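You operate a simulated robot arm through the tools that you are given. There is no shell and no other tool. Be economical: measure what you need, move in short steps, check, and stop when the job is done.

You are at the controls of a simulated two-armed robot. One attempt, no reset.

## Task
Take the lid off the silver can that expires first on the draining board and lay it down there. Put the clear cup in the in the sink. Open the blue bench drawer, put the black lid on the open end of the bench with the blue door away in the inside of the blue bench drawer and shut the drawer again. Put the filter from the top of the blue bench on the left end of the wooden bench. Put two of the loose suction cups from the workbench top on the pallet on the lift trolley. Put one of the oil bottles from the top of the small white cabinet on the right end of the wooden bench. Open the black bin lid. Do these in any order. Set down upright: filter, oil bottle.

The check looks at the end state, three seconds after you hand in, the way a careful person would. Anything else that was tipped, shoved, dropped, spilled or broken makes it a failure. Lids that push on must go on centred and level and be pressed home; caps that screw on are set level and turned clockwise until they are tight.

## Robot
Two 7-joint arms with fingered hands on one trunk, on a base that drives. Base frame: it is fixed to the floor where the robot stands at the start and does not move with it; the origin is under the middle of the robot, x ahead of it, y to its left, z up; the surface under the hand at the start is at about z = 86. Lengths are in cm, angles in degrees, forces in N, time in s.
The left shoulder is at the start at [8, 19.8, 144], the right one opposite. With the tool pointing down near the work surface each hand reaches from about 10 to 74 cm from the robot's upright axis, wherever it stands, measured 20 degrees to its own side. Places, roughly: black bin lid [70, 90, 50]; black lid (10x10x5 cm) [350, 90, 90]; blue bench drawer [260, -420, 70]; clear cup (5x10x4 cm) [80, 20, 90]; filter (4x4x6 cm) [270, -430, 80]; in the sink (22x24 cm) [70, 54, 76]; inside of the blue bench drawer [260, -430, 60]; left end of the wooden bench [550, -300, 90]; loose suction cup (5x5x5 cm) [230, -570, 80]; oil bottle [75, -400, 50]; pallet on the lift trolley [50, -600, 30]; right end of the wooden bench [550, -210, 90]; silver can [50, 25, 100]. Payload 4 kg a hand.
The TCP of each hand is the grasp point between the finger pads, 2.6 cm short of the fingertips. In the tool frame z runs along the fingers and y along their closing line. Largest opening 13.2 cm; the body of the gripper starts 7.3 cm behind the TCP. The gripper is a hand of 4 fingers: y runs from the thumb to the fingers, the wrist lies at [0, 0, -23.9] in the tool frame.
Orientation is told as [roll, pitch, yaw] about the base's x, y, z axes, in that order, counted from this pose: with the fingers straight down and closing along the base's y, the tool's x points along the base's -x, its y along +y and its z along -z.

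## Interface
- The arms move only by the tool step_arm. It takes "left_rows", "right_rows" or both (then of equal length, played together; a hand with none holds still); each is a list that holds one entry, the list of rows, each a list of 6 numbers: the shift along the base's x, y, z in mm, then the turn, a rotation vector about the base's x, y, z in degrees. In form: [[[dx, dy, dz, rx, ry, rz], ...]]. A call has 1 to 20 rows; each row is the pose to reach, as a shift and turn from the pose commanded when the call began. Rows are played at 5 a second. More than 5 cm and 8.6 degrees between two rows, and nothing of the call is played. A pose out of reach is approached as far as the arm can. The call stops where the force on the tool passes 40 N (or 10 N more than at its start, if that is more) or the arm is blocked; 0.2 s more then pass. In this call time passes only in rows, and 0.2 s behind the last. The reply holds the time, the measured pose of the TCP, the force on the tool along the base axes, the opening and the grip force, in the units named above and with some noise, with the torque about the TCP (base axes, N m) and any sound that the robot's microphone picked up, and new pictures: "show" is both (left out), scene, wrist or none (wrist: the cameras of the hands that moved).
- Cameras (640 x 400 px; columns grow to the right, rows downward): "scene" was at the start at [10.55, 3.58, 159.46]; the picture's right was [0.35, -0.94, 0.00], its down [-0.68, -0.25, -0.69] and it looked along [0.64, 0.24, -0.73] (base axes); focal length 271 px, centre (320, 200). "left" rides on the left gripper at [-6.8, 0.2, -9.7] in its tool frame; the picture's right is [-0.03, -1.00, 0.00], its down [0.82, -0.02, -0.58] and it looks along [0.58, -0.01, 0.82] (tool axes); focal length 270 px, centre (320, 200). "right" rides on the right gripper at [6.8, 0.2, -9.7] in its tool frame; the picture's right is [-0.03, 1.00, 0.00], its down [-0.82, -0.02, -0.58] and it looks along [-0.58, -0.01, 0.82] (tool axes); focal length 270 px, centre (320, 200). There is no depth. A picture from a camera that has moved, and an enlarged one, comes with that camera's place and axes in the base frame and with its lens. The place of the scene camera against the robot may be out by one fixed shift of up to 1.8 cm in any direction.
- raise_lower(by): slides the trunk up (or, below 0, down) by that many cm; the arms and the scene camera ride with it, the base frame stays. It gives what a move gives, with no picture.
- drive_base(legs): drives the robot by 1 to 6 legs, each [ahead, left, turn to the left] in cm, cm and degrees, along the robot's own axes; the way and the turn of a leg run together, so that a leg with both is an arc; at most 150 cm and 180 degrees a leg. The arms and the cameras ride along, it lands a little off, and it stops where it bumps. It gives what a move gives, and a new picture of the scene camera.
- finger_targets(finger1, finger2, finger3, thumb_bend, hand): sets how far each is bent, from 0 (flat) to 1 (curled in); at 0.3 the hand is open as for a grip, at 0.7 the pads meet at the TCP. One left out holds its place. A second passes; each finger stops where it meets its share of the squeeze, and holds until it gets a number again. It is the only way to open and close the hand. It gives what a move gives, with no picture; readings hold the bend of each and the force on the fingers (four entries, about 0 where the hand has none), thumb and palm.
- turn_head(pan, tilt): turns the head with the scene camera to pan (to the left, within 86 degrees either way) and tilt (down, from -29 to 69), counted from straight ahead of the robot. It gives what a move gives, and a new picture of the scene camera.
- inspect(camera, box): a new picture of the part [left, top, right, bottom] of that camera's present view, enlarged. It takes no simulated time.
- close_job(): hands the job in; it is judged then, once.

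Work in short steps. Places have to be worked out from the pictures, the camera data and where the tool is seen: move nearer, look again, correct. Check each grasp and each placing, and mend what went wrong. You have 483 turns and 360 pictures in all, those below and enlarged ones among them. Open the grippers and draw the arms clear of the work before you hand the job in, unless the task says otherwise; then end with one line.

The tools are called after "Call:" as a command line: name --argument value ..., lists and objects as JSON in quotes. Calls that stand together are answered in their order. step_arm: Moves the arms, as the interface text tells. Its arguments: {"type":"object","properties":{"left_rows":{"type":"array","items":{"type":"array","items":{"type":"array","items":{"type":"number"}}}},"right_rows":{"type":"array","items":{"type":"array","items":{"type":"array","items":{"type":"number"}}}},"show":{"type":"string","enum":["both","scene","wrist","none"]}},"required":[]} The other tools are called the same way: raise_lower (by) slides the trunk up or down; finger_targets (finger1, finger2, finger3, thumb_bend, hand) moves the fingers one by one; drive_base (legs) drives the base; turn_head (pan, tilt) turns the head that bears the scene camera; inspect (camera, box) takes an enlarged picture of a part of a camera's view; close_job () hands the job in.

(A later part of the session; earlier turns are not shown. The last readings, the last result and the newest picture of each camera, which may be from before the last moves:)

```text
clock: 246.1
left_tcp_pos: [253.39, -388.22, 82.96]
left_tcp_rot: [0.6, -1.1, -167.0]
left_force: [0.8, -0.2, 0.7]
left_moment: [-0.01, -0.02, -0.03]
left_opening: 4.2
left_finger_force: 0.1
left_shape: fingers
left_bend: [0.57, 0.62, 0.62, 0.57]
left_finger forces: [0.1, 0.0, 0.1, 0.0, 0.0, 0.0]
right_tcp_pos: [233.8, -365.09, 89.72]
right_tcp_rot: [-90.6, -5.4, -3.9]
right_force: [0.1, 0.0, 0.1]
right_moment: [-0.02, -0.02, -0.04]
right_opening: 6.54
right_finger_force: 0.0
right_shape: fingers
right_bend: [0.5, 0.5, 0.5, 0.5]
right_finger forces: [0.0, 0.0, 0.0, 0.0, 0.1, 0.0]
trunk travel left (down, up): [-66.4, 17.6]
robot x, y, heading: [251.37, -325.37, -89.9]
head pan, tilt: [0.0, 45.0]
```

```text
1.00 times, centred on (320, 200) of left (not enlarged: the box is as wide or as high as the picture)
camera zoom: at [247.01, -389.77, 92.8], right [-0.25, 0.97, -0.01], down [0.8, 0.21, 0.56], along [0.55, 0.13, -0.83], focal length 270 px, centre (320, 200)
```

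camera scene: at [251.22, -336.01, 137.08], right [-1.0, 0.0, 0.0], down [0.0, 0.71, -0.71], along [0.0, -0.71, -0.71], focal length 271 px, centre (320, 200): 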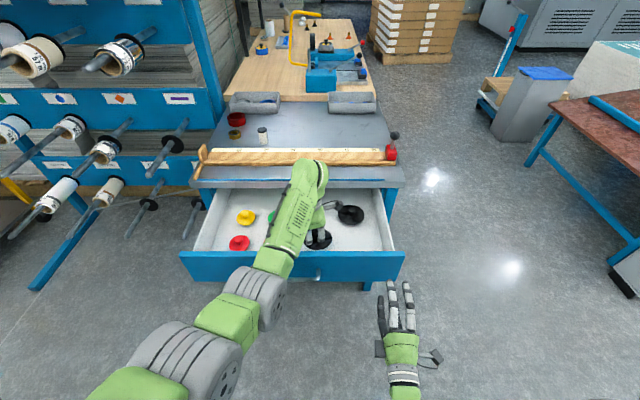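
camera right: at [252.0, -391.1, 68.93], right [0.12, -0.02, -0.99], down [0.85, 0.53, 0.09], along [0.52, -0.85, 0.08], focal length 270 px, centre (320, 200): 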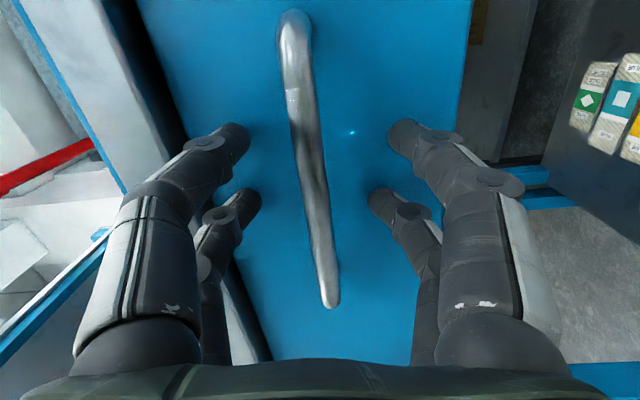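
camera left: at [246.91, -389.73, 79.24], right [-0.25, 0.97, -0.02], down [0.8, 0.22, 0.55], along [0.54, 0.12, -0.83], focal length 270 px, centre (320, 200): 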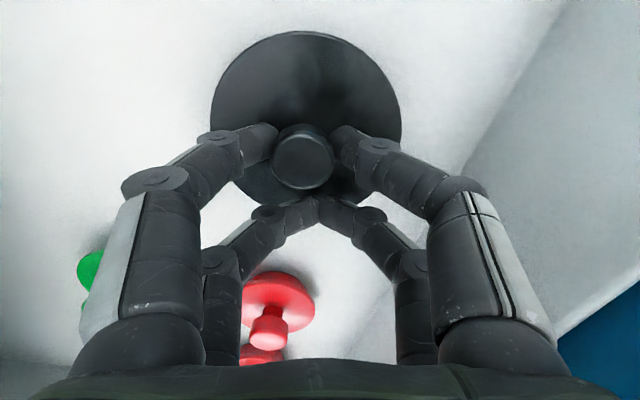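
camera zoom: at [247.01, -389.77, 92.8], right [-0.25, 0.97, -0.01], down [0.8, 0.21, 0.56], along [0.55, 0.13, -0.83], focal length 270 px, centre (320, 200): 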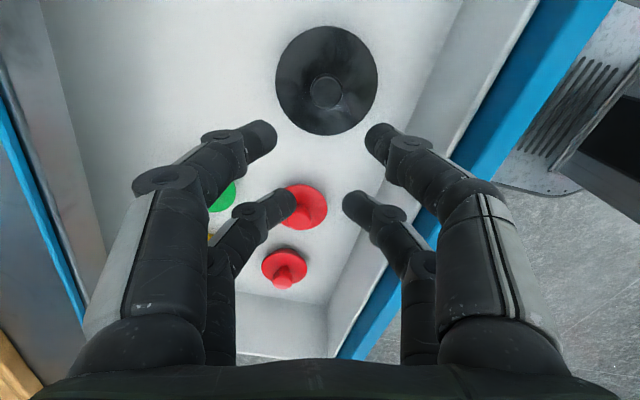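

The black lid lies in the drawer. Retract the left hand, shift the base left 20 cm and make a fist with the right to push the drawer shut.

Call:
step_arm --left_rows '[[[0, 30, 20, 0, 0, 0], [10, 60, 40, 0, 0, 0], [20, 90, 50, 0, 0, 0], [40, 110, 50, 0, 0, 0]]]' --show "none"

Call:
finger_targets --hand "right" --finger1 0.73 --finger2 0.73 --finger3 0.73 --thumb_bend 0.73

Call:
drive_base --legs '[[0, 20, 0]]'

Call:
raise_lower --by -18

```text
clock: 247.1
left_tcp_pos: [257.46, -377.34, 87.91]
left_tcp_rot: [0.7, -1.2, -167.1]
left_force: [0.3, -1.0, 0.5]
left_moment: [0.02, 0.02, -0.01]
left_opening: 4.19
left_finger_force: 0.1
left_shape: fingers
left_bend: [0.57, 0.62, 0.62, 0.57]
left_finger forces: [0.0, 0.1, 0.0, 0.0, 0.1, 0.1]
right_tcp_pos: [233.91, -364.9, 89.73]
right_tcp_rot: [-90.5, -5.4, -3.9]
right_force: [-0.1, -0.6, 0.1]
right_moment: [0.01, 0.02, 0.0]
right_opening: 6.55
right_finger_force: 0.0
right_shape: fingers
right_bend: [0.5, 0.5, 0.5, 0.5]
right_finger forces: [0.1, 0.1, 0.1, 0.1, 0.0, 0.1]
trunk travel left (down, up): [-66.4, 17.6]
robot x, y, heading: [251.2, -325.52, -90.0]
head pan, tilt: [0.0, 45.0]
```

```text
clock: 248.1
left_tcp_pos: [257.37, -377.5, 87.94]
left_tcp_rot: [0.6, -1.1, -167.2]
left_force: [-0.7, -0.2, 0.9]
left_moment: [0.01, 0.04, 0.02]
left_opening: 4.16
left_finger_force: 0.1
left_shape: fingers
left_bend: [0.57, 0.62, 0.62, 0.57]
left_finger forces: [0.0, 0.0, 0.0, 0.0, 0.0, 0.1]
right_tcp_pos: [233.85, -364.98, 89.51]
right_tcp_rot: [-90.5, -5.3, -4.0]
right_force: [-0.8, 1.3, -0.2]
right_moment: [0.01, 0.01, 0.0]
right_opening: 0.01
right_finger_force: 0.1
right_shape: fingers
right_bend: [0.72, 0.72, 0.72, 0.72]
right_finger forces: [0.0, 0.1, 0.0, 0.1, 0.0, 0.0]
trunk travel left (down, up): [-66.4, 17.6]
robot x, y, heading: [250.88, -325.45, -89.9]
head pan, tilt: [0.0, 45.0]
```

```text
clock: 249.7
left_tcp_pos: [276.7, -377.6, 87.85]
left_tcp_rot: [0.8, -1.0, -167.3]
left_force: [-1.3, -0.3, 0.1]
left_moment: [-0.01, -0.04, 0.03]
left_opening: 4.22
left_finger_force: 0.1
left_shape: fingers
left_bend: [0.57, 0.62, 0.62, 0.57]
left_finger forces: [0.0, 0.1, 0.0, 0.0, 0.0, 0.0]
right_tcp_pos: [253.06, -364.85, 89.7]
right_tcp_rot: [-90.4, -5.5, -3.9]
right_force: [0.5, 0.1, -0.4]
right_moment: [-0.01, -0.03, 0.01]
right_opening: 0.03
right_finger_force: 0.1
right_shape: fingers
right_bend: [0.72, 0.72, 0.72, 0.72]
right_finger forces: [0.1, 0.0, 0.0, 0.0, 0.0, 0.1]
trunk travel left (down, up): [-66.4, 17.6]
robot x, y, heading: [270.72, -325.53, -90.1]
head pan, tilt: [0.0, 45.0]
camera scene: at [270.35, -335.97, 151.08], right [-1.0, 0.0, 0.0], down [0.0, 0.71, -0.71], along [0.0, -0.71, -0.71], focal length 271 px, centre (320, 200)
```

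scene: 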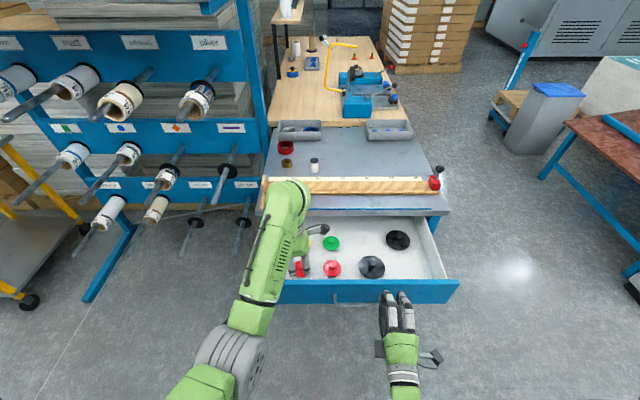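

```text
clock: 251.7
left_tcp_pos: [276.83, -377.51, 69.95]
left_tcp_rot: [0.6, -1.1, -167.2]
left_force: [0.1, 0.7, -0.1]
left_moment: [0.0, -0.03, 0.0]
left_opening: 4.22
left_finger_force: 1.2
left_shape: fingers
left_bend: [0.57, 0.62, 0.62, 0.57]
left_finger forces: [0.1, 0.1, 0.1, 0.0, 0.2, 0.1]
right_tcp_pos: [253.25, -364.86, 71.66]
right_tcp_rot: [-90.5, -5.4, -4.0]
right_force: [-0.4, 0.4, 0.5]
right_moment: [0.02, 0.02, -0.01]
right_opening: 0.0
right_finger_force: 0.1
right_shape: fingers
right_bend: [0.72, 0.72, 0.72, 0.72]
right_finger forces: [0.0, 0.0, 0.0, 0.1, 0.1, 0.1]
trunk travel left (down, up): [-48.4, 35.6]
robot x, y, heading: [270.6, -325.69, -90.3]
head pan, tilt: [0.0, 45.0]
```

The left hand came down over the drawer's front; raise back up and move it away first.

Call:
raise_lower --by 16

Call:
step_arm --left_rows '[[[30, 20, 0, 0, 0, 0], [70, 35, 0, 0, 0, 0], [110, 50, 0, 0, 0, 0], [150, 65, 0, 0, 0, 0], [190, 80, -10, 0, 0, 0], [230, 90, -20, 0, 0, 0]]]' --show "scene"

```text
clock: 253.5
left_tcp_pos: [276.93, -377.38, 85.9]
left_tcp_rot: [0.6, -1.1, -167.2]
left_force: [-0.9, 1.8, -0.5]
left_moment: [-0.02, 0.04, 0.01]
left_opening: 4.22
left_finger_force: 0.1
left_shape: fingers
left_bend: [0.57, 0.62, 0.62, 0.57]
left_finger forces: [0.0, 0.0, 0.0, 0.0, 0.0, 0.0]
right_tcp_pos: [253.27, -365.1, 87.68]
right_tcp_rot: [-90.4, -5.4, -3.9]
right_force: [-0.1, -0.4, 0.3]
right_moment: [0.0, -0.02, 0.0]
right_opening: 0.02
right_finger_force: 0.1
right_shape: fingers
right_bend: [0.72, 0.72, 0.72, 0.72]
right_finger forces: [0.0, 0.0, 0.0, 0.0, 0.0, 0.0]
trunk travel left (down, up): [-64.4, 19.6]
robot x, y, heading: [270.74, -325.38, -90.2]
head pan, tilt: [0.0, 45.0]
```

```text
clock: 254.9
left_tcp_pos: [299.8, -368.57, 83.73]
left_tcp_rot: [0.5, -1.2, -167.2]
left_force: [0.2, -0.5, -0.9]
left_moment: [0.0, -0.02, 0.01]
left_opening: 4.22
left_finger_force: 0.0
left_shape: fingers
left_bend: [0.57, 0.62, 0.62, 0.57]
left_finger forces: [0.0, 0.1, 0.0, 0.1, 0.0, 0.0]
right_tcp_pos: [253.33, -365.04, 87.66]
right_tcp_rot: [-90.5, -5.3, -4.0]
right_force: [0.0, 0.5, 0.7]
right_moment: [0.0, -0.01, 0.02]
right_opening: 0.02
right_finger_force: 0.0
right_shape: fingers
right_bend: [0.72, 0.72, 0.72, 0.72]
right_finger forces: [0.1, 0.0, 0.1, 0.0, 0.1, 0.0]
trunk travel left (down, up): [-64.4, 19.6]
robot x, y, heading: [270.98, -325.61, -90.0]
head pan, tilt: [0.0, 45.0]
camera scene: at [270.79, -336.01, 149.08], right [-1.0, 0.0, 0.0], down [0.0, 0.71, -0.71], along [0.0, -0.71, -0.71], focal length 271 px, centre (320, 200)
```

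scene: 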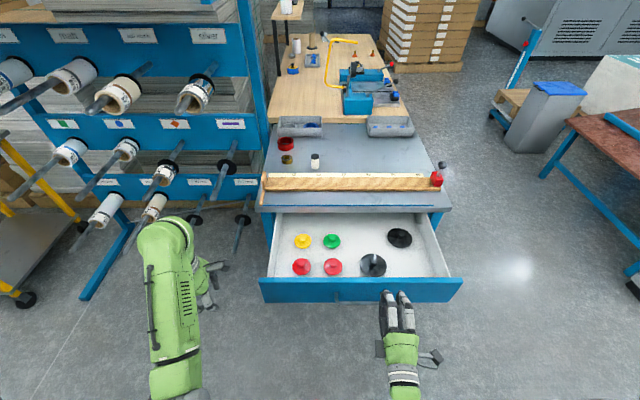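

Clear. Lower the trunk and push the drawer shut with the right fist.

Call:
raise_lower --by -16

Call:
step_arm --right_rows '[[[10, -30, 0, 0, 0, 0], [15, -60, 0, 0, 0, 0], [20, -95, 0, 0, 0, 0], [20, -130, 0, 0, 0, 0], [20, -165, 0, 0, 0, 0], [20, -200, 0, 0, 0, 0], [20, -235, 0, 0, 0, 0], [20, -265, 0, 0, 0, 0], [20, -290, 0, 0, 0, 0], [20, -310, 0, 0, 0, 0], [20, -330, 0, 0, 0, 0], [20, -345, 0, 0, 0, 0]]]' --show "scene"

```text
clock: 256.7
left_tcp_pos: [299.74, -368.56, 67.73]
left_tcp_rot: [0.6, -1.1, -167.2]
left_force: [-0.6, -0.4, 0.4]
left_moment: [-0.01, 0.0, 0.01]
left_opening: 4.23
left_finger_force: 0.0
left_shape: fingers
left_bend: [0.57, 0.62, 0.62, 0.57]
left_finger forces: [0.0, 0.0, 0.0, 0.0, 0.0, 0.0]
right_tcp_pos: [253.19, -364.97, 71.62]
right_tcp_rot: [-90.6, -5.4, -4.0]
right_force: [-0.2, 1.0, 0.4]
right_moment: [0.0, -0.01, 0.02]
right_opening: 0.0
right_finger_force: 0.1
right_shape: fingers
right_bend: [0.72, 0.72, 0.72, 0.72]
right_finger forces: [0.1, 0.0, 0.1, 0.0, 0.0, 0.1]
trunk travel left (down, up): [-48.4, 35.6]
robot x, y, heading: [270.7, -325.74, -90.0]
head pan, tilt: [0.0, 45.0]
```

```text
clock: 259.3
left_tcp_pos: [299.77, -368.48, 67.9]
left_tcp_rot: [0.9, -1.3, -167.2]
left_force: [-1.3, 1.2, 0.3]
left_moment: [-0.03, 0.02, -0.01]
left_opening: 4.22
left_finger_force: 0.1
left_shape: fingers
left_bend: [0.57, 0.62, 0.62, 0.57]
left_finger forces: [0.0, 0.0, 0.0, 0.1, 0.0, 0.0]
right_tcp_pos: [255.3, -399.18, 71.89]
right_tcp_rot: [-90.6, -5.4, -3.9]
right_force: [-0.1, 4.8, 2.5]
right_moment: [0.11, 0.01, -0.03]
right_opening: 0.0
right_finger_force: 0.0
right_shape: fingers
right_bend: [0.73, 0.73, 0.72, 0.72]
right_finger forces: [0.1, 0.0, 0.1, 0.0, 0.0, 0.0]
trunk travel left (down, up): [-48.4, 35.6]
robot x, y, heading: [270.5, -325.71, -90.4]
head pan, tilt: [0.0, 45.0]
camera scene: at [270.73, -335.65, 133.11], right [-1.0, 0.0, 0.0], down [0.0, 0.71, -0.71], along [0.0, -0.71, -0.71], focal length 271 px, centre (320, 200)
```

scene: 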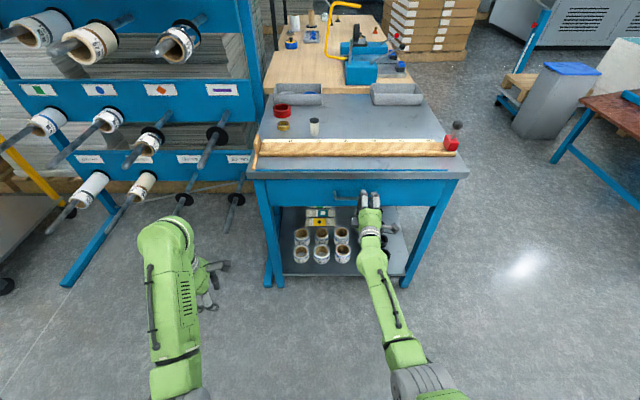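

Nearly closed; push on until it stops.

Call:
step_arm --right_rows '[[[0, -8, 0, 0, 0, 0], [0, -16, 0, 0, 0, 0], [0, -24, 0, 0, 0, 0], [0, -32, 0, 0, 0, 0]]]' --show "wrist"

Call:
inspect --camera "scene" --box '[240, 90, 480, 250]'

```text
clock: 259.8
left_tcp_pos: [299.72, -368.28, 67.87]
left_tcp_rot: [0.8, -1.2, -167.2]
left_force: [-0.4, -1.0, -0.3]
left_moment: [0.02, 0.0, 0.0]
left_opening: 4.22
left_finger_force: 0.1
left_shape: fingers
left_bend: [0.57, 0.62, 0.62, 0.57]
left_finger forces: [0.0, 0.0, 0.1, 0.0, 0.1, 0.0]
right_tcp_pos: [255.38, -399.71, 71.83]
right_tcp_rot: [-90.5, -5.3, -4.0]
right_force: [0.7, 32.1, 11.1]
right_moment: [0.38, -0.01, -0.02]
right_opening: 0.0
right_finger_force: 22.7
right_shape: fingers
right_bend: [0.74, 0.75, 0.71, 0.68]
right_finger forces: [24.5, 20.7, 0.0, 0.0, 0.0, 0.0]
trunk travel left (down, up): [-48.4, 35.6]
robot x, y, heading: [270.85, -325.52, -90.4]
head pan, tilt: [0.0, 45.0]
stopped in row 2 (right hand): the force on the tool passed its limit at 43 N (the readings are from after the stop); the commanded pose is now the measured one
camera right: at [249.31, -389.62, 70.93], right [0.12, -0.02, -0.99], down [0.85, 0.52, 0.09], along [0.51, -0.85, 0.08], focal length 270 px, centre (320, 200)
```

right: 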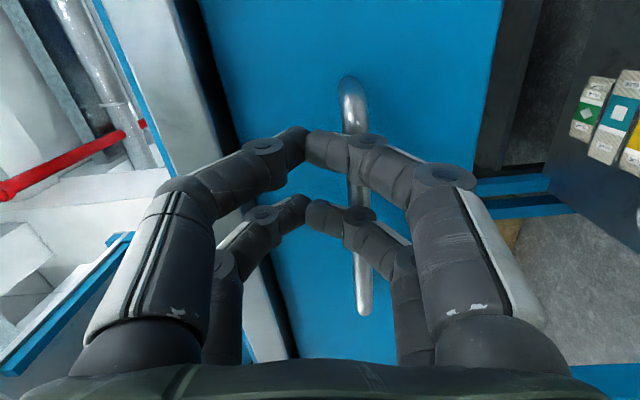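

```text
2.50 times, centred on (360, 170) of scene
camera zoom: at [270.74, -335.38, 133.14], right [-1.0, 0.0, 0.0], down [0.0, 0.7, -0.71], along [0.0, -0.71, -0.7], focal length 676 px, centre (220, 275)
```

zoom: 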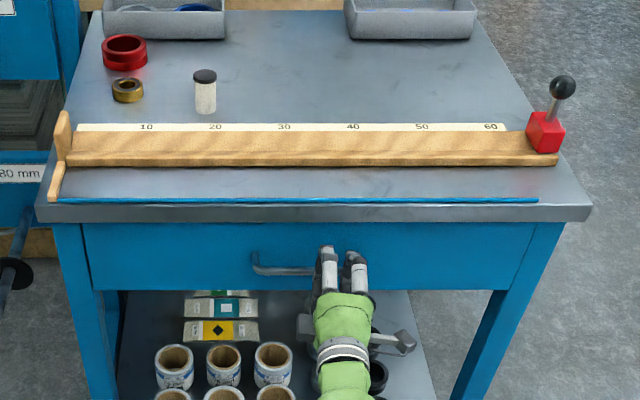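

The drawer is shut. Retract the right hand and unroll it to the straight-ahead pose.

Call:
step_arm --right_rows '[[[0, 40, 0, 0, 0, 0], [0, 80, 0, 0, 0, 0], [0, 120, 0, 0, 0, 0], [0, 160, 0, 0, -8, 0], [0, 200, 0, 0, -16, 0], [0, 240, 0, 0, -24, 0], [0, 270, 0, 0, -32, 0], [0, 290, 0, 0, -40, 0], [0, 290, 0, 0, -48, 0], [0, 290, 0, 0, -56, 0], [0, 290, 0, 0, -64, 0], [0, 290, 0, 0, -72, 0], [0, 290, 0, 0, -80, 0], [0, 290, 0, 0, -88, 0]]]' --show "scene"

```text
clock: 262.8
left_tcp_pos: [299.66, -368.44, 67.73]
left_tcp_rot: [0.6, -1.3, -167.2]
left_force: [-0.2, -0.2, 0.8]
left_moment: [-0.03, -0.04, 0.01]
left_opening: 4.26
left_finger_force: 0.1
left_shape: fingers
left_bend: [0.57, 0.62, 0.62, 0.57]
left_finger forces: [0.0, 0.0, 0.0, 0.1, 0.1, 0.0]
right_tcp_pos: [255.35, -371.03, 71.48]
right_tcp_rot: [40.1, -84.7, -130.7]
right_force: [-0.5, -0.6, -0.5]
right_moment: [-0.02, 0.0, 0.01]
right_opening: 0.0
right_finger_force: 0.1
right_shape: fingers
right_bend: [0.73, 0.73, 0.72, 0.71]
right_finger forces: [0.0, 0.0, 0.0, 0.1, 0.1, 0.0]
trunk travel left (down, up): [-48.4, 35.6]
robot x, y, heading: [270.12, -325.83, -89.9]
head pan, tilt: [0.0, 45.0]
camera scene: at [270.69, -335.94, 133.08], right [-1.0, 0.0, 0.0], down [0.0, 0.71, -0.71], along [0.0, -0.71, -0.71], focal length 271 px, centre (320, 200)
```

scene: 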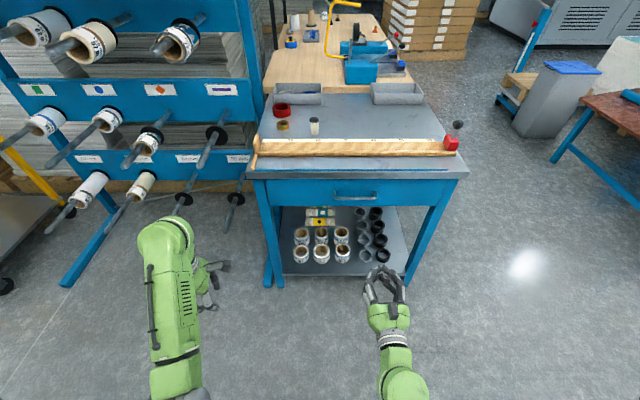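

Drawer flush. Now the right hand back to tool-down.

Call:
step_arm --right_rows '[[[0, 4, -25, 8, 0, 0], [0, 12, -55, 16, 0, 0], [0, 24, -85, 24, 0, 0], [0, 41, -115, 32, 0, 0], [0, 61, -140, 40, 0, 0], [0, 85, -165, 48, 0, 0], [0, 112, -185, 56, 0, 0], [0, 142, -200, 64, 0, 0], [0, 173, -215, 72, 0, 0], [0, 206, -225, 80, 0, 0], [0, 239, -230, 88, 0, 0], [-30, 239, -230, 88, 0, 0], [-60, 220, -230, 88, 0, 0]]]' --show "none"

Call:
raise_lower --by 26

```text
clock: 265.6
left_tcp_pos: [299.31, -368.34, 68.1]
left_tcp_rot: [0.9, -0.6, -167.3]
left_force: [0.0, -0.2, -1.2]
left_moment: [-0.01, 0.0, 0.03]
left_opening: 4.2
left_finger_force: 0.0
left_shape: fingers
left_bend: [0.57, 0.62, 0.62, 0.57]
left_finger forces: [0.0, 0.0, 0.0, 0.0, 0.0, 0.0]
right_tcp_pos: [248.67, -348.7, 48.27]
right_tcp_rot: [-0.1, 1.9, -93.2]
right_force: [1.0, -0.2, 0.0]
right_moment: [0.0, 0.02, 0.01]
right_opening: 0.0
right_finger_force: 0.1
right_shape: fingers
right_bend: [0.73, 0.73, 0.72, 0.71]
right_finger forces: [0.0, 0.0, 0.1, 0.0, 0.0, 0.0]
trunk travel left (down, up): [-48.4, 35.6]
robot x, y, heading: [270.77, -325.45, -90.3]
head pan, tilt: [0.0, 45.0]
```

```text
clock: 268.2
left_tcp_pos: [299.55, -368.44, 93.83]
left_tcp_rot: [0.8, -1.1, -167.1]
left_force: [-0.1, -0.4, -0.6]
left_moment: [0.02, -0.02, 0.0]
left_opening: 4.24
left_finger_force: 0.1
left_shape: fingers
left_bend: [0.57, 0.62, 0.62, 0.57]
left_finger forces: [0.0, 0.1, 0.0, 0.1, 0.0, 0.1]
right_tcp_pos: [249.01, -348.68, 74.54]
right_tcp_rot: [-0.4, 2.2, -93.2]
right_force: [-0.1, -0.7, -0.1]
right_moment: [-0.01, 0.01, -0.01]
right_opening: 0.03
right_finger_force: 0.0
right_shape: fingers
right_bend: [0.73, 0.73, 0.72, 0.71]
right_finger forces: [0.0, 0.0, 0.0, 0.0, 0.0, 0.1]
trunk travel left (down, up): [-74.4, 9.6]
robot x, y, heading: [270.69, -325.46, -90.4]
head pan, tilt: [0.0, 45.0]
```

Move the left hand inward in front of me before driving up to the bench.

Call:
step_arm --left_rows '[[[-40, -10, 0, 0, 0, 0], [-80, -25, 10, 0, 0, 0], [-120, -40, 20, 0, 0, 0], [-160, -55, 30, 0, 0, 0], [-200, -70, 30, 0, 0, 0], [-240, -80, 30, 0, 0, 0], [-265, -90, 30, 0, 0, 0]]]' --show "none"

Call:
drive_base --legs '[[32, 0, 0.4]]'

```text
clock: 269.8
left_tcp_pos: [273.03, -377.59, 96.4]
left_tcp_rot: [0.6, -1.1, -167.1]
left_force: [-0.4, 0.2, -0.1]
left_moment: [0.04, -0.04, -0.02]
left_opening: 4.25
left_finger_force: 0.0
left_shape: fingers
left_bend: [0.57, 0.62, 0.62, 0.57]
left_finger forces: [0.0, 0.1, 0.1, 0.0, 0.0, 0.0]
right_tcp_pos: [249.1, -348.73, 74.49]
right_tcp_rot: [-0.4, 2.1, -93.3]
right_force: [0.8, -0.2, 1.0]
right_moment: [-0.03, -0.02, 0.01]
right_opening: 0.0
right_finger_force: 0.1
right_shape: fingers
right_bend: [0.73, 0.73, 0.72, 0.71]
right_finger forces: [0.0, 0.1, 0.0, 0.0, 0.0, 0.1]
trunk travel left (down, up): [-74.4, 9.6]
robot x, y, heading: [270.58, -325.47, -90.2]
head pan, tilt: [0.0, 45.0]
```

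```text
clock: 271.9
left_tcp_pos: [272.68, -409.53, 96.45]
left_tcp_rot: [0.7, -1.0, -167.4]
left_force: [0.1, -0.1, 0.6]
left_moment: [-0.02, 0.0, 0.03]
left_opening: 4.22
left_finger_force: 0.0
left_shape: fingers
left_bend: [0.57, 0.62, 0.62, 0.57]
left_finger forces: [0.0, 0.1, 0.1, 0.0, 0.0, 0.0]
right_tcp_pos: [248.92, -380.41, 74.53]
right_tcp_rot: [-0.4, 2.1, -93.5]
right_force: [-0.2, 0.4, -0.5]
right_moment: [-0.02, 0.02, -0.02]
right_opening: 0.0
right_finger_force: 0.1
right_shape: fingers
right_bend: [0.73, 0.73, 0.72, 0.71]
right_finger forces: [0.0, 0.0, 0.0, 0.0, 0.1, 0.1]
trunk travel left (down, up): [-74.4, 9.6]
robot x, y, heading: [270.92, -357.63, -90.2]
head pan, tilt: [0.0, 45.0]
camera scene: at [270.37, -367.78, 159.09], right [-1.0, 0.0, 0.0], down [0.0, 0.71, -0.71], along [0.0, -0.71, -0.71], focal length 271 px, centre (320, 200)
```

scene: 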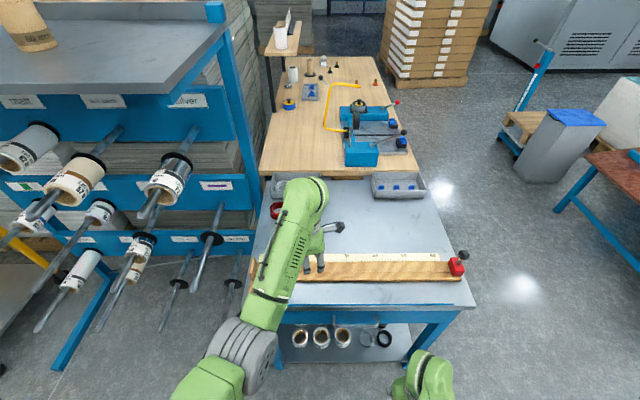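

Look with the left wrist camera for the filter, hand opened.

Call:
finger_targets --hand "left" --finger1 0.42 --finger2 0.42 --finger3 0.42 --thumb_bend 0.42

Call:
step_arm --left_rows '[[[0, -20, 10, 0, 0, 0], [0, -50, 20, 0, 0, 0]]]' --show "wrist"

```text
clock: 272.9
left_tcp_pos: [272.79, -409.39, 96.48]
left_tcp_rot: [0.5, -1.3, -167.4]
left_force: [1.2, -0.5, -0.1]
left_moment: [0.0, 0.01, -0.01]
left_opening: 9.26
left_finger_force: 0.1
left_shape: fingers
left_bend: [0.42, 0.42, 0.42, 0.42]
left_finger forces: [0.1, 0.0, 0.1, 0.1, 0.0, 0.0]
right_tcp_pos: [248.88, -380.56, 74.47]
right_tcp_rot: [-0.4, 2.1, -93.6]
right_force: [0.5, 0.2, -0.4]
right_moment: [0.0, 0.0, -0.01]
right_opening: 0.0
right_finger_force: 0.1
right_shape: fingers
right_bend: [0.73, 0.73, 0.72, 0.71]
right_finger forces: [0.0, 0.0, 0.1, 0.1, 0.1, 0.1]
trunk travel left (down, up): [-74.4, 9.6]
robot x, y, heading: [270.84, -357.72, -90.1]
head pan, tilt: [0.0, 45.0]
```

```text
clock: 273.6
left_tcp_pos: [272.98, -414.76, 98.57]
left_tcp_rot: [0.5, -1.1, -167.4]
left_force: [0.3, 0.2, 0.3]
left_moment: [0.01, 0.02, 0.01]
left_opening: 9.26
left_finger_force: 0.0
left_shape: fingers
left_bend: [0.42, 0.42, 0.42, 0.42]
left_finger forces: [0.0, 0.0, 0.0, 0.0, 0.0, 0.0]
right_tcp_pos: [248.88, -380.38, 74.39]
right_tcp_rot: [-0.4, 2.1, -93.4]
right_force: [0.2, 0.4, -0.5]
right_moment: [-0.02, -0.02, -0.05]
right_opening: 0.04
right_finger_force: 0.0
right_shape: fingers
right_bend: [0.73, 0.73, 0.72, 0.71]
right_finger forces: [0.0, 0.0, 0.0, 0.0, 0.0, 0.0]
trunk travel left (down, up): [-74.4, 9.6]
robot x, y, heading: [270.89, -357.11, -90.2]
head pan, tilt: [0.0, 45.0]
camera left: at [266.51, -416.04, 108.25], right [-0.24, 0.97, -0.01], down [0.8, 0.21, 0.56], along [0.55, 0.13, -0.83], focal length 270 px, centre (320, 200)
```

left: 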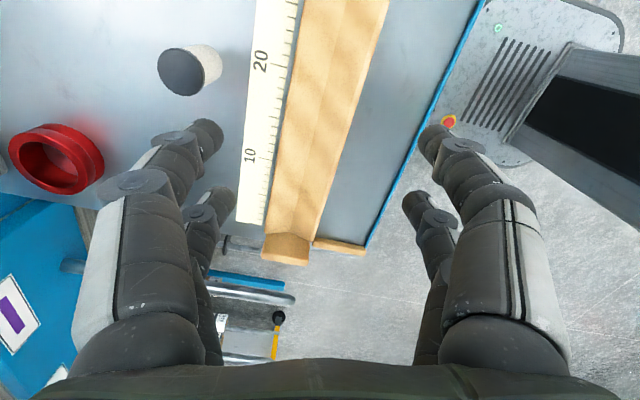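

Filter stands at about [272.4, -425.5]. Drive 7 cm closer, then bring the hand above it.

Call:
drive_base --legs '[[7, 0, 0]]'

Call:
step_arm --left_rows '[[[0, -15, 0, 0, 0, 0], [-3, -35, -10, 0, 0, 0]]]' --show "wrist"

```text
clock: 274.6
left_tcp_pos: [272.8, -420.9, 98.98]
left_tcp_rot: [0.9, -1.1, -167.3]
left_force: [-0.4, -0.5, 0.0]
left_moment: [-0.05, 0.01, 0.0]
left_opening: 9.25
left_finger_force: 0.0
left_shape: fingers
left_bend: [0.42, 0.42, 0.42, 0.42]
left_finger forces: [0.1, 0.0, 0.0, 0.0, 0.1, 0.0]
right_tcp_pos: [248.95, -386.93, 74.6]
right_tcp_rot: [-0.4, 1.9, -93.3]
right_force: [-0.1, 1.2, -0.1]
right_moment: [-0.05, 0.02, 0.0]
right_opening: 0.0
right_finger_force: 0.1
right_shape: fingers
right_bend: [0.73, 0.73, 0.72, 0.71]
right_finger forces: [0.0, 0.0, 0.0, 0.0, 0.0, 0.0]
trunk travel left (down, up): [-74.4, 9.6]
robot x, y, heading: [270.54, -364.24, -89.9]
head pan, tilt: [0.0, 45.0]
camera scene: at [270.32, -373.8, 159.13], right [-1.0, 0.0, 0.0], down [0.0, 0.7, -0.71], along [0.0, -0.71, -0.7], focal length 271 px, centre (320, 200)
```

scene: 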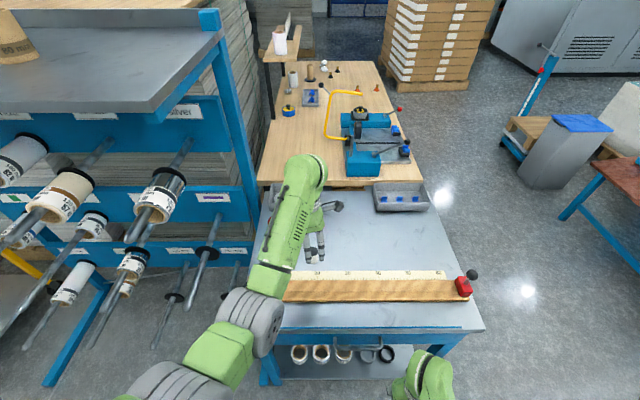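

```text
clock: 275.2
left_tcp_pos: [272.67, -424.99, 97.55]
left_tcp_rot: [0.6, -1.0, -167.3]
left_force: [0.4, 0.3, 0.7]
left_moment: [-0.01, 0.02, 0.04]
left_opening: 9.26
left_finger_force: 0.0
left_shape: fingers
left_bend: [0.42, 0.42, 0.42, 0.42]
left_finger forces: [0.0, 0.0, 0.0, 0.0, 0.0, 0.1]
right_tcp_pos: [248.94, -387.37, 74.41]
right_tcp_rot: [-0.3, 2.3, -93.5]
right_force: [-0.1, -0.5, -0.3]
right_moment: [0.02, -0.01, 0.01]
right_opening: 0.0
right_finger_force: 0.0
right_shape: fingers
right_bend: [0.73, 0.73, 0.72, 0.71]
right_finger forces: [0.0, 0.0, 0.1, 0.0, 0.1, 0.1]
trunk travel left (down, up): [-74.4, 9.6]
robot x, y, heading: [270.7, -364.25, -90.0]
head pan, tilt: [0.0, 45.0]
camera left: at [266.22, -426.41, 107.24], right [-0.24, 0.97, -0.01], down [0.8, 0.21, 0.56], along [0.55, 0.13, -0.83], focal length 270 px, centre (320, 200)
```

left: 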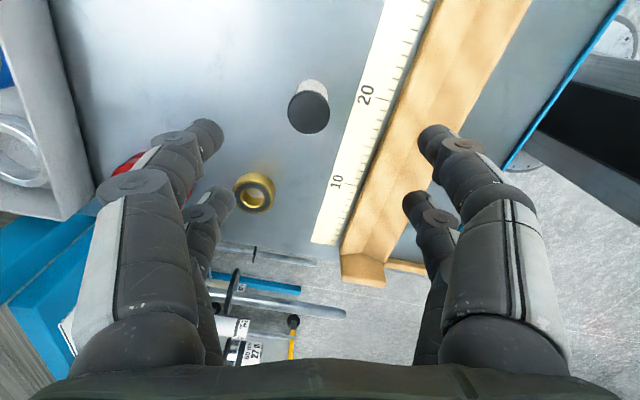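

Filter: top z 85.2 at [272.6, -426]; bench top about z 79. Descend around it and close.

Call:
step_arm --left_rows '[[[0, -10, -30, 0, 0, 0], [0, -10, -70, 0, 0, 0], [0, -10, -105, 0, 0, 0], [0, -10, -130, 0, 0, 0], [0, -10, -142, 0, 0, 0]]]' --show "wrist"

```text
clock: 276.4
left_tcp_pos: [272.82, -425.19, 85.23]
left_tcp_rot: [0.6, -1.0, -167.4]
left_force: [0.2, 0.5, 0.8]
left_moment: [0.0, -0.01, 0.0]
left_opening: 9.27
left_finger_force: 0.0
left_shape: fingers
left_bend: [0.42, 0.42, 0.42, 0.42]
left_finger forces: [0.1, 0.1, 0.1, 0.0, 0.0, 0.1]
left hand out of reach, approached as far as the arm can: row 4, 5
right_tcp_pos: [248.96, -387.33, 74.39]
right_tcp_rot: [-0.5, 2.2, -93.5]
right_force: [0.3, -0.3, 0.6]
right_moment: [-0.02, 0.0, 0.01]
right_opening: 0.0
right_finger_force: 0.1
right_shape: fingers
right_bend: [0.73, 0.73, 0.72, 0.71]
right_finger forces: [0.0, 0.1, 0.0, 0.0, 0.0, 0.0]
trunk travel left (down, up): [-74.4, 9.6]
robot x, y, heading: [270.43, -364.47, -90.0]
head pan, tilt: [0.0, 45.0]
camera left: at [266.58, -426.59, 94.95], right [-0.24, 0.97, -0.01], down [0.8, 0.21, 0.56], along [0.55, 0.13, -0.83], focal length 270 px, centre (320, 200)
```

left: 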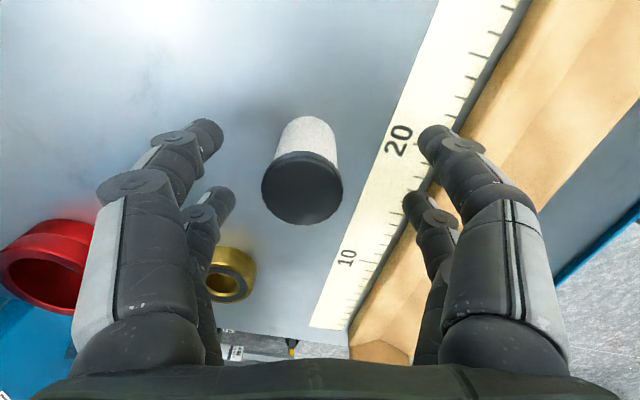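

At reach limit; lower the trunk by 2 cm and centre by 7 mm.

Call:
raise_lower --by -2.3

Call:
step_arm --left_rows '[[[0, -7, 2, 0, 0, 0]]]' --show "wrist"

```text
clock: 277.1
left_tcp_pos: [272.82, -425.41, 83.12]
left_tcp_rot: [0.8, -1.2, -167.4]
left_force: [4.1, -1.7, 16.8]
left_moment: [0.94, -0.1, -0.19]
left_opening: 9.3
left_finger_force: 8.0
left_shape: fingers
left_bend: [0.42, 0.42, 0.43, 0.42]
left_finger forces: [0.0, 0.1, 13.7, 0.0, 2.7, 0.0]
right_tcp_pos: [248.91, -387.44, 72.22]
right_tcp_rot: [-0.3, 2.3, -93.4]
right_force: [0.5, -0.3, 0.2]
right_moment: [-0.01, 0.01, 0.0]
right_opening: 0.02
right_finger_force: 0.1
right_shape: fingers
right_bend: [0.73, 0.73, 0.72, 0.71]
right_finger forces: [0.0, 0.1, 0.0, 0.0, 0.0, 0.0]
trunk travel left (down, up): [-72.1, 11.9]
robot x, y, heading: [270.85, -364.08, -90.1]
head pan, tilt: [0.0, 45.0]
```

```text
clock: 277.4
left_tcp_pos: [272.86, -425.92, 83.17]
left_tcp_rot: [0.4, -1.0, -167.2]
left_force: [1.0, 3.6, 10.9]
left_moment: [-0.18, -0.31, 0.17]
left_opening: 9.38
left_finger_force: 5.3
left_shape: fingers
left_bend: [0.42, 0.44, 0.4, 0.42]
left_finger forces: [0.0, 8.4, 1.7, 0.0, 0.5, 0.0]
right_tcp_pos: [248.79, -387.38, 72.03]
right_tcp_rot: [-0.3, 2.4, -93.3]
right_force: [0.5, -0.6, -0.1]
right_moment: [0.02, 0.0, 0.01]
right_opening: 0.0
right_finger_force: 0.0
right_shape: fingers
right_bend: [0.73, 0.73, 0.72, 0.71]
right_finger forces: [0.0, 0.1, 0.0, 0.1, 0.0, 0.0]
trunk travel left (down, up): [-72.1, 11.9]
robot x, y, heading: [270.52, -364.48, -89.9]
head pan, tilt: [0.0, 45.0]
camera left: at [266.44, -427.42, 92.82], right [-0.24, 0.97, -0.01], down [0.8, 0.21, 0.56], along [0.55, 0.13, -0.83], focal length 270 px, centre (320, 200)
```

left: 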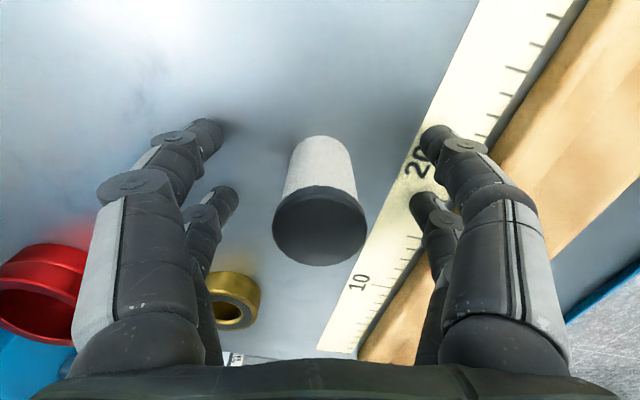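

Fingertips touch the surface; raise 8 mm and close on the filter.

Call:
step_arm --left_rows '[[[0, 0, 9, 0, 0, 0]]]' --show "none"

Call:
finger_targets --hand "left" --finger1 0.7 --finger2 0.7 --finger3 0.7 --thumb_bend 0.7

Call:
inspect --camera "left" --box '[80, 0, 560, 300]'

```text
clock: 277.9
left_tcp_pos: [272.86, -425.85, 83.87]
left_tcp_rot: [0.5, -0.9, -167.4]
left_force: [-0.2, 0.7, -1.2]
left_moment: [0.0, 0.0, 0.0]
left_opening: 9.31
left_finger_force: 0.1
left_shape: fingers
left_bend: [0.42, 0.42, 0.42, 0.42]
left_finger forces: [0.1, 0.0, 0.0, 0.0, 0.0, 0.1]
right_tcp_pos: [248.89, -387.35, 72.01]
right_tcp_rot: [-0.3, 2.5, -93.4]
right_force: [-0.1, 0.0, 0.1]
right_moment: [0.02, -0.02, -0.02]
right_opening: 0.01
right_finger_force: 0.0
right_shape: fingers
right_bend: [0.73, 0.73, 0.72, 0.71]
right_finger forces: [0.0, 0.0, 0.1, 0.0, 0.0, 0.0]
trunk travel left (down, up): [-72.1, 11.9]
robot x, y, heading: [270.18, -363.96, -90.2]
head pan, tilt: [0.0, 45.0]
```

```text
clock: 278.9
left_tcp_pos: [272.8, -425.93, 84.08]
left_tcp_rot: [0.5, -1.0, -167.3]
left_force: [-0.9, 0.3, 0.2]
left_moment: [0.02, 0.0, 0.02]
left_opening: 0.93
left_finger_force: 3.5
left_shape: fingers
left_bend: [0.67, 0.67, 0.67, 0.69]
left_finger forces: [2.1, 2.3, 1.8, 0.1, 2.3, 0.1]
right_tcp_pos: [248.87, -387.3, 72.13]
right_tcp_rot: [-0.3, 2.5, -93.5]
right_force: [0.4, 0.6, 0.2]
right_moment: [0.01, -0.02, 0.0]
right_opening: 0.0
right_finger_force: 0.1
right_shape: fingers
right_bend: [0.73, 0.73, 0.72, 0.71]
right_finger forces: [0.0, 0.0, 0.1, 0.0, 0.0, 0.0]
trunk travel left (down, up): [-72.1, 11.9]
robot x, y, heading: [270.59, -364.26, -90.1]
head pan, tilt: [0.0, 45.0]
```

```text
1.33 times, centred on (320, 150) of left
camera zoom: at [266.41, -427.37, 93.73], right [-0.24, 0.97, -0.01], down [0.8, 0.21, 0.56], along [0.55, 0.13, -0.83], focal length 360 px, centre (320, 267)
```

zoom: 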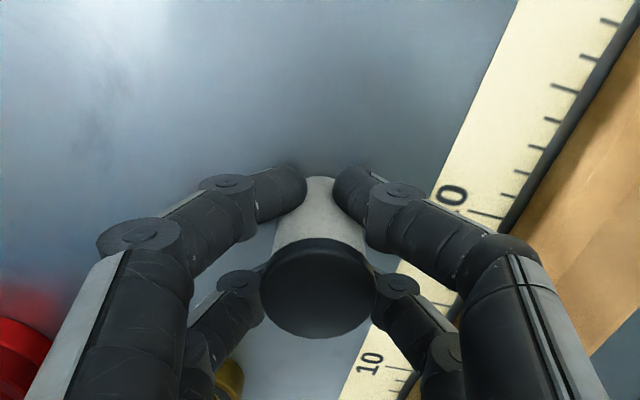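

It sits between the four fingertips. Squeeze harder, then lift.

Call:
finger_targets --hand "left" --finger1 0.8 --finger2 0.8 --finger3 0.8 --thumb_bend 0.8

Call:
step_arm --left_rows '[[[0, 0, 15, 0, 0, 0], [0, 5, 45, 0, 0, 0], [0, 20, 80, 0, 0, 0], [0, 40, 110, 0, 0, 0]]]' --show "wrist"

```text
clock: 279.9
left_tcp_pos: [272.96, -425.92, 83.93]
left_tcp_rot: [0.5, -1.0, -167.3]
left_force: [-0.2, -0.6, -0.3]
left_moment: [0.01, 0.0, 0.0]
left_opening: 0.32
left_finger_force: 21.5
left_shape: fingers
left_bend: [0.7, 0.7, 0.73, 0.74]
left_finger forces: [8.9, 13.1, 7.2, 0.0, 12.9, 0.0]
right_tcp_pos: [248.85, -387.31, 72.08]
right_tcp_rot: [-0.3, 2.4, -93.4]
right_force: [0.7, 0.3, 0.0]
right_moment: [0.02, 0.01, -0.04]
right_opening: 0.0
right_finger_force: 0.0
right_shape: fingers
right_bend: [0.73, 0.73, 0.72, 0.71]
right_finger forces: [0.0, 0.1, 0.0, 0.0, 0.1, 0.0]
trunk travel left (down, up): [-72.1, 11.9]
robot x, y, heading: [270.58, -363.76, -89.9]
head pan, tilt: [0.0, 45.0]
```

```text
clock: 280.9
left_tcp_pos: [273.1, -422.44, 95.11]
left_tcp_rot: [0.6, -1.0, -167.4]
left_force: [0.0, 1.1, 0.8]
left_moment: [0.0, -0.04, -0.02]
left_opening: 0.23
left_finger_force: 23.3
left_shape: fingers
left_bend: [0.7, 0.7, 0.73, 0.74]
left_finger forces: [10.5, 15.0, 8.0, 0.1, 14.0, 0.0]
right_tcp_pos: [248.75, -387.35, 72.0]
right_tcp_rot: [-0.3, 2.4, -93.3]
right_force: [0.4, -0.4, 0.5]
right_moment: [0.0, 0.01, -0.04]
right_opening: 0.02
right_finger_force: 0.0
right_shape: fingers
right_bend: [0.73, 0.73, 0.72, 0.71]
right_finger forces: [0.1, 0.0, 0.0, 0.0, 0.0, 0.0]
trunk travel left (down, up): [-72.1, 11.9]
robot x, y, heading: [270.74, -364.34, -89.8]
head pan, tilt: [0.0, 45.0]
camera left: at [266.64, -423.86, 104.76], right [-0.24, 0.97, -0.01], down [0.8, 0.21, 0.56], along [0.55, 0.13, -0.83], focal length 270 px, centre (320, 200)
```

left: 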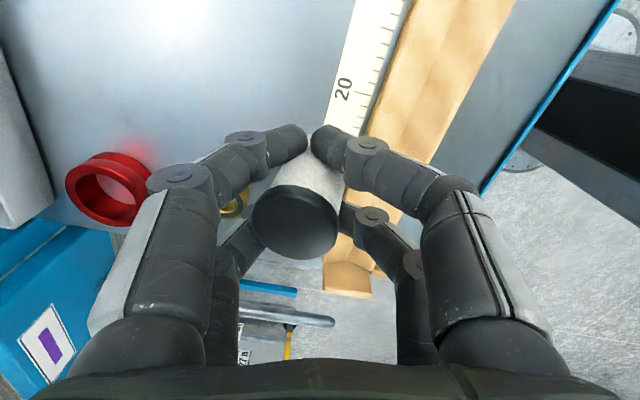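

Lifted, but it sits unevenly and a bit tilted in the grip. Let me look closely.

Call:
inspect --camera "left" --box '[200, 80, 440, 290]'

Call:
inspect --camera "scene" --box '[250, 120, 400, 320]'

```text
1.90 times, centred on (320, 185) of left
camera zoom: at [266.64, -423.86, 104.76], right [-0.24, 0.97, -0.01], down [0.8, 0.21, 0.56], along [0.55, 0.13, -0.83], focal length 515 px, centre (320, 229)
```

zoom: 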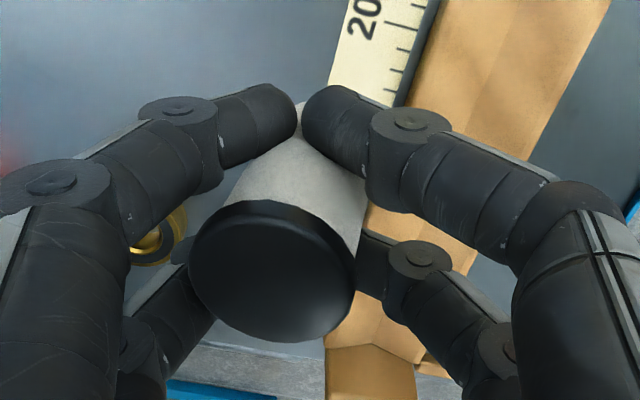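

```text
2.00 times, centred on (325, 220) of scene
camera zoom: at [270.17, -374.93, 156.78], right [-1.0, 0.0, 0.0], down [0.0, 0.71, -0.71], along [0.0, -0.71, -0.71], focal length 541 px, centre (310, 160)
```

zoom: 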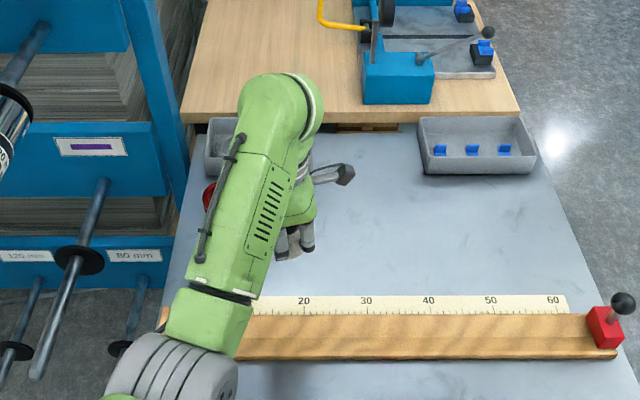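

I put it back down at the same spot and re-grip with one finger pair centred on it.

Call:
step_arm --left_rows '[[[0, -20, -40, 0, 0, 0], [0, -35, -80, 0, 0, 0], [0, -35, -100, 0, 0, 0], [0, -35, -108, 0, 0, 0], [0, -35, -114, 0, 0, 0]]]' --show "none"

Call:
finger_targets --hand "left" --finger1 0.66 --finger2 0.66 --finger3 0.66 --thumb_bend 0.66

Call:
finger_targets --hand "left" --finger1 0.56 --finger2 0.56 --finger3 0.56 --thumb_bend 0.56

Call:
inspect --camera "left" --box '[80, 0, 560, 300]'

```text
clock: 282.1
left_tcp_pos: [272.75, -425.48, 83.67]
left_tcp_rot: [0.8, -1.2, -167.3]
left_force: [-0.9, 4.1, 13.9]
left_moment: [-0.02, -0.01, -0.02]
left_opening: 0.08
left_finger_force: 28.2
left_shape: fingers
left_bend: [0.71, 0.71, 0.74, 0.75]
left_finger forces: [11.8, 16.0, 11.6, 0.1, 17.1, 0.0]
right_tcp_pos: [248.81, -387.48, 72.1]
right_tcp_rot: [-0.4, 2.2, -93.4]
right_force: [0.9, -0.5, 0.2]
right_moment: [0.01, -0.03, -0.02]
right_opening: 0.0
right_finger_force: 0.0
right_shape: fingers
right_bend: [0.73, 0.73, 0.72, 0.71]
right_finger forces: [0.0, 0.1, 0.1, 0.0, 0.1, 0.1]
trunk travel left (down, up): [-72.1, 11.9]
robot x, y, heading: [270.64, -364.19, -90.2]
head pan, tilt: [0.0, 45.0]
```

```text
clock: 283.1
left_tcp_pos: [272.93, -425.57, 83.46]
left_tcp_rot: [0.4, -0.9, -167.3]
left_force: [-0.6, -0.5, -0.4]
left_moment: [0.01, -0.02, 0.0]
left_opening: 1.37
left_finger_force: 0.5
left_shape: fingers
left_bend: [0.66, 0.66, 0.66, 0.66]
left_finger forces: [0.4, 0.4, 0.2, 0.0, 0.4, 0.0]
right_tcp_pos: [248.9, -387.37, 72.06]
right_tcp_rot: [-0.4, 2.4, -93.4]
right_force: [0.0, 0.0, -0.3]
right_moment: [-0.02, -0.01, -0.01]
right_opening: 0.0
right_finger_force: 0.1
right_shape: fingers
right_bend: [0.73, 0.73, 0.72, 0.71]
right_finger forces: [0.1, 0.0, 0.0, 0.0, 0.1, 0.0]
trunk travel left (down, up): [-72.1, 11.9]
robot x, y, heading: [270.68, -364.07, -90.2]
head pan, tilt: [0.0, 45.0]
```

```text
clock: 284.1
left_tcp_pos: [273.06, -425.58, 83.47]
left_tcp_rot: [0.5, -1.1, -167.3]
left_force: [0.2, 0.1, -0.6]
left_moment: [0.01, -0.02, -0.01]
left_opening: 4.49
left_finger_force: 0.1
left_shape: fingers
left_bend: [0.56, 0.56, 0.56, 0.56]
left_finger forces: [0.1, 0.0, 0.0, 0.0, 0.0, 0.0]
right_tcp_pos: [248.9, -387.42, 72.12]
right_tcp_rot: [-0.4, 2.2, -93.3]
right_force: [-0.5, -0.7, -0.5]
right_moment: [-0.01, 0.0, 0.03]
right_opening: 0.0
right_finger_force: 0.0
right_shape: fingers
right_bend: [0.73, 0.73, 0.72, 0.71]
right_finger forces: [0.0, 0.0, 0.1, 0.0, 0.0, 0.0]
trunk travel left (down, up): [-72.1, 11.9]
robot x, y, heading: [270.56, -364.18, -90.3]
head pan, tilt: [0.0, 45.0]
```

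```text
1.33 times, centred on (320, 150) of left
camera zoom: at [266.57, -427.03, 93.19], right [-0.24, 0.97, -0.01], down [0.8, 0.21, 0.56], along [0.55, 0.13, -0.83], focal length 360 px, centre (320, 267)
```

zoom: 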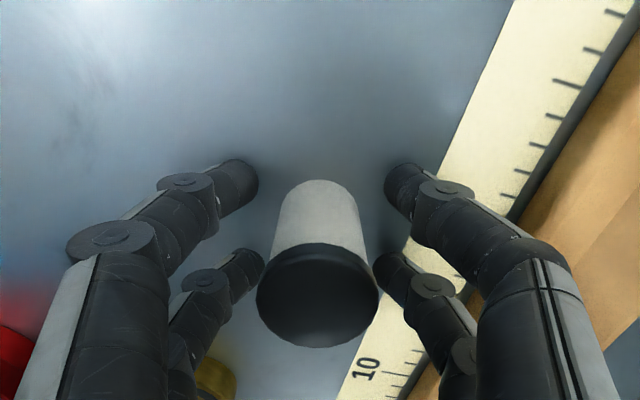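

Standing upright again and centred. Open a little more, shift 1.5 cm so the near pair is at its middle, close.

Call:
finger_targets --hand "left" --finger1 0.53 --finger2 0.53 --finger3 0.53 --thumb_bend 0.53

Call:
step_arm --left_rows '[[[8, 2, 3, 0, 0, 0], [16, 2, 3, 0, 0, 0]]]' --show "none"

Call:
finger_targets --hand "left" --finger1 0.75 --finger2 0.6 --finger3 0.6 --thumb_bend 0.75

Call:
inspect --camera "left" --box '[80, 0, 560, 300]'

```text
clock: 285.1
left_tcp_pos: [273.08, -425.53, 83.53]
left_tcp_rot: [0.5, -1.0, -167.3]
left_force: [-0.6, 0.5, 0.2]
left_moment: [0.0, -0.03, 0.02]
left_opening: 5.53
left_finger_force: 0.1
left_shape: fingers
left_bend: [0.53, 0.53, 0.53, 0.53]
left_finger forces: [0.0, 0.0, 0.1, 0.0, 0.0, 0.0]
right_tcp_pos: [248.79, -387.43, 72.14]
right_tcp_rot: [-0.4, 2.3, -93.4]
right_force: [-1.2, -0.3, -0.2]
right_moment: [0.01, 0.02, 0.02]
right_opening: 0.02
right_finger_force: 0.1
right_shape: fingers
right_bend: [0.73, 0.73, 0.72, 0.71]
right_finger forces: [0.0, 0.1, 0.0, 0.1, 0.1, 0.1]
trunk travel left (down, up): [-72.1, 11.9]
robot x, y, heading: [270.35, -364.11, -90.0]
head pan, tilt: [0.0, 45.0]
```

```text
clock: 285.6
left_tcp_pos: [274.59, -425.39, 83.92]
left_tcp_rot: [0.6, -1.0, -167.3]
left_force: [1.1, 0.1, 0.2]
left_moment: [-0.01, 0.0, 0.0]
left_opening: 5.51
left_finger_force: 0.1
left_shape: fingers
left_bend: [0.53, 0.53, 0.53, 0.53]
left_finger forces: [0.1, 0.0, 0.0, 0.1, 0.1, 0.1]
right_tcp_pos: [248.88, -387.38, 72.14]
right_tcp_rot: [-0.4, 2.3, -93.4]
right_force: [0.5, -0.9, -0.2]
right_moment: [-0.02, 0.02, 0.03]
right_opening: 0.0
right_finger_force: 0.1
right_shape: fingers
right_bend: [0.73, 0.73, 0.72, 0.71]
right_finger forces: [0.0, 0.1, 0.0, 0.0, 0.0, 0.1]
trunk travel left (down, up): [-72.1, 11.9]
robot x, y, heading: [270.25, -363.86, -90.0]
head pan, tilt: [0.0, 45.0]
```

```text
clock: 286.6
left_tcp_pos: [274.53, -425.26, 83.76]
left_tcp_rot: [0.6, -1.0, -167.3]
left_force: [0.1, 0.8, 1.3]
left_moment: [0.01, 0.02, -0.03]
left_opening: 2.72
left_finger_force: 9.7
left_shape: fingers
left_bend: [0.59, 0.6, 0.6, 0.68]
left_finger forces: [9.8, 0.0, 0.0, 0.0, 10.5, 0.1]
right_tcp_pos: [248.91, -387.47, 72.17]
right_tcp_rot: [-0.4, 2.4, -93.5]
right_force: [0.7, 0.2, -1.0]
right_moment: [-0.01, 0.01, 0.0]
right_opening: 0.0
right_finger_force: 0.0
right_shape: fingers
right_bend: [0.73, 0.73, 0.72, 0.71]
right_finger forces: [0.0, 0.0, 0.0, 0.0, 0.1, 0.0]
trunk travel left (down, up): [-72.1, 11.9]
robot x, y, heading: [270.66, -364.35, -89.9]
head pan, tilt: [0.0, 45.0]
```

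```text
1.33 times, centred on (320, 150) of left
camera zoom: at [268.18, -426.79, 93.5], right [-0.24, 0.97, -0.01], down [0.8, 0.21, 0.56], along [0.55, 0.13, -0.83], focal length 360 px, centre (320, 267)
```

zoom: 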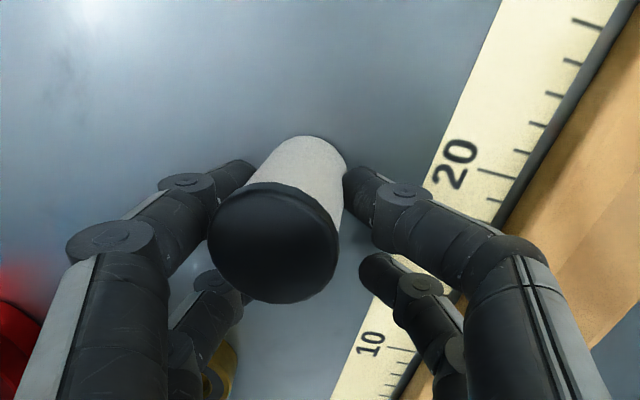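

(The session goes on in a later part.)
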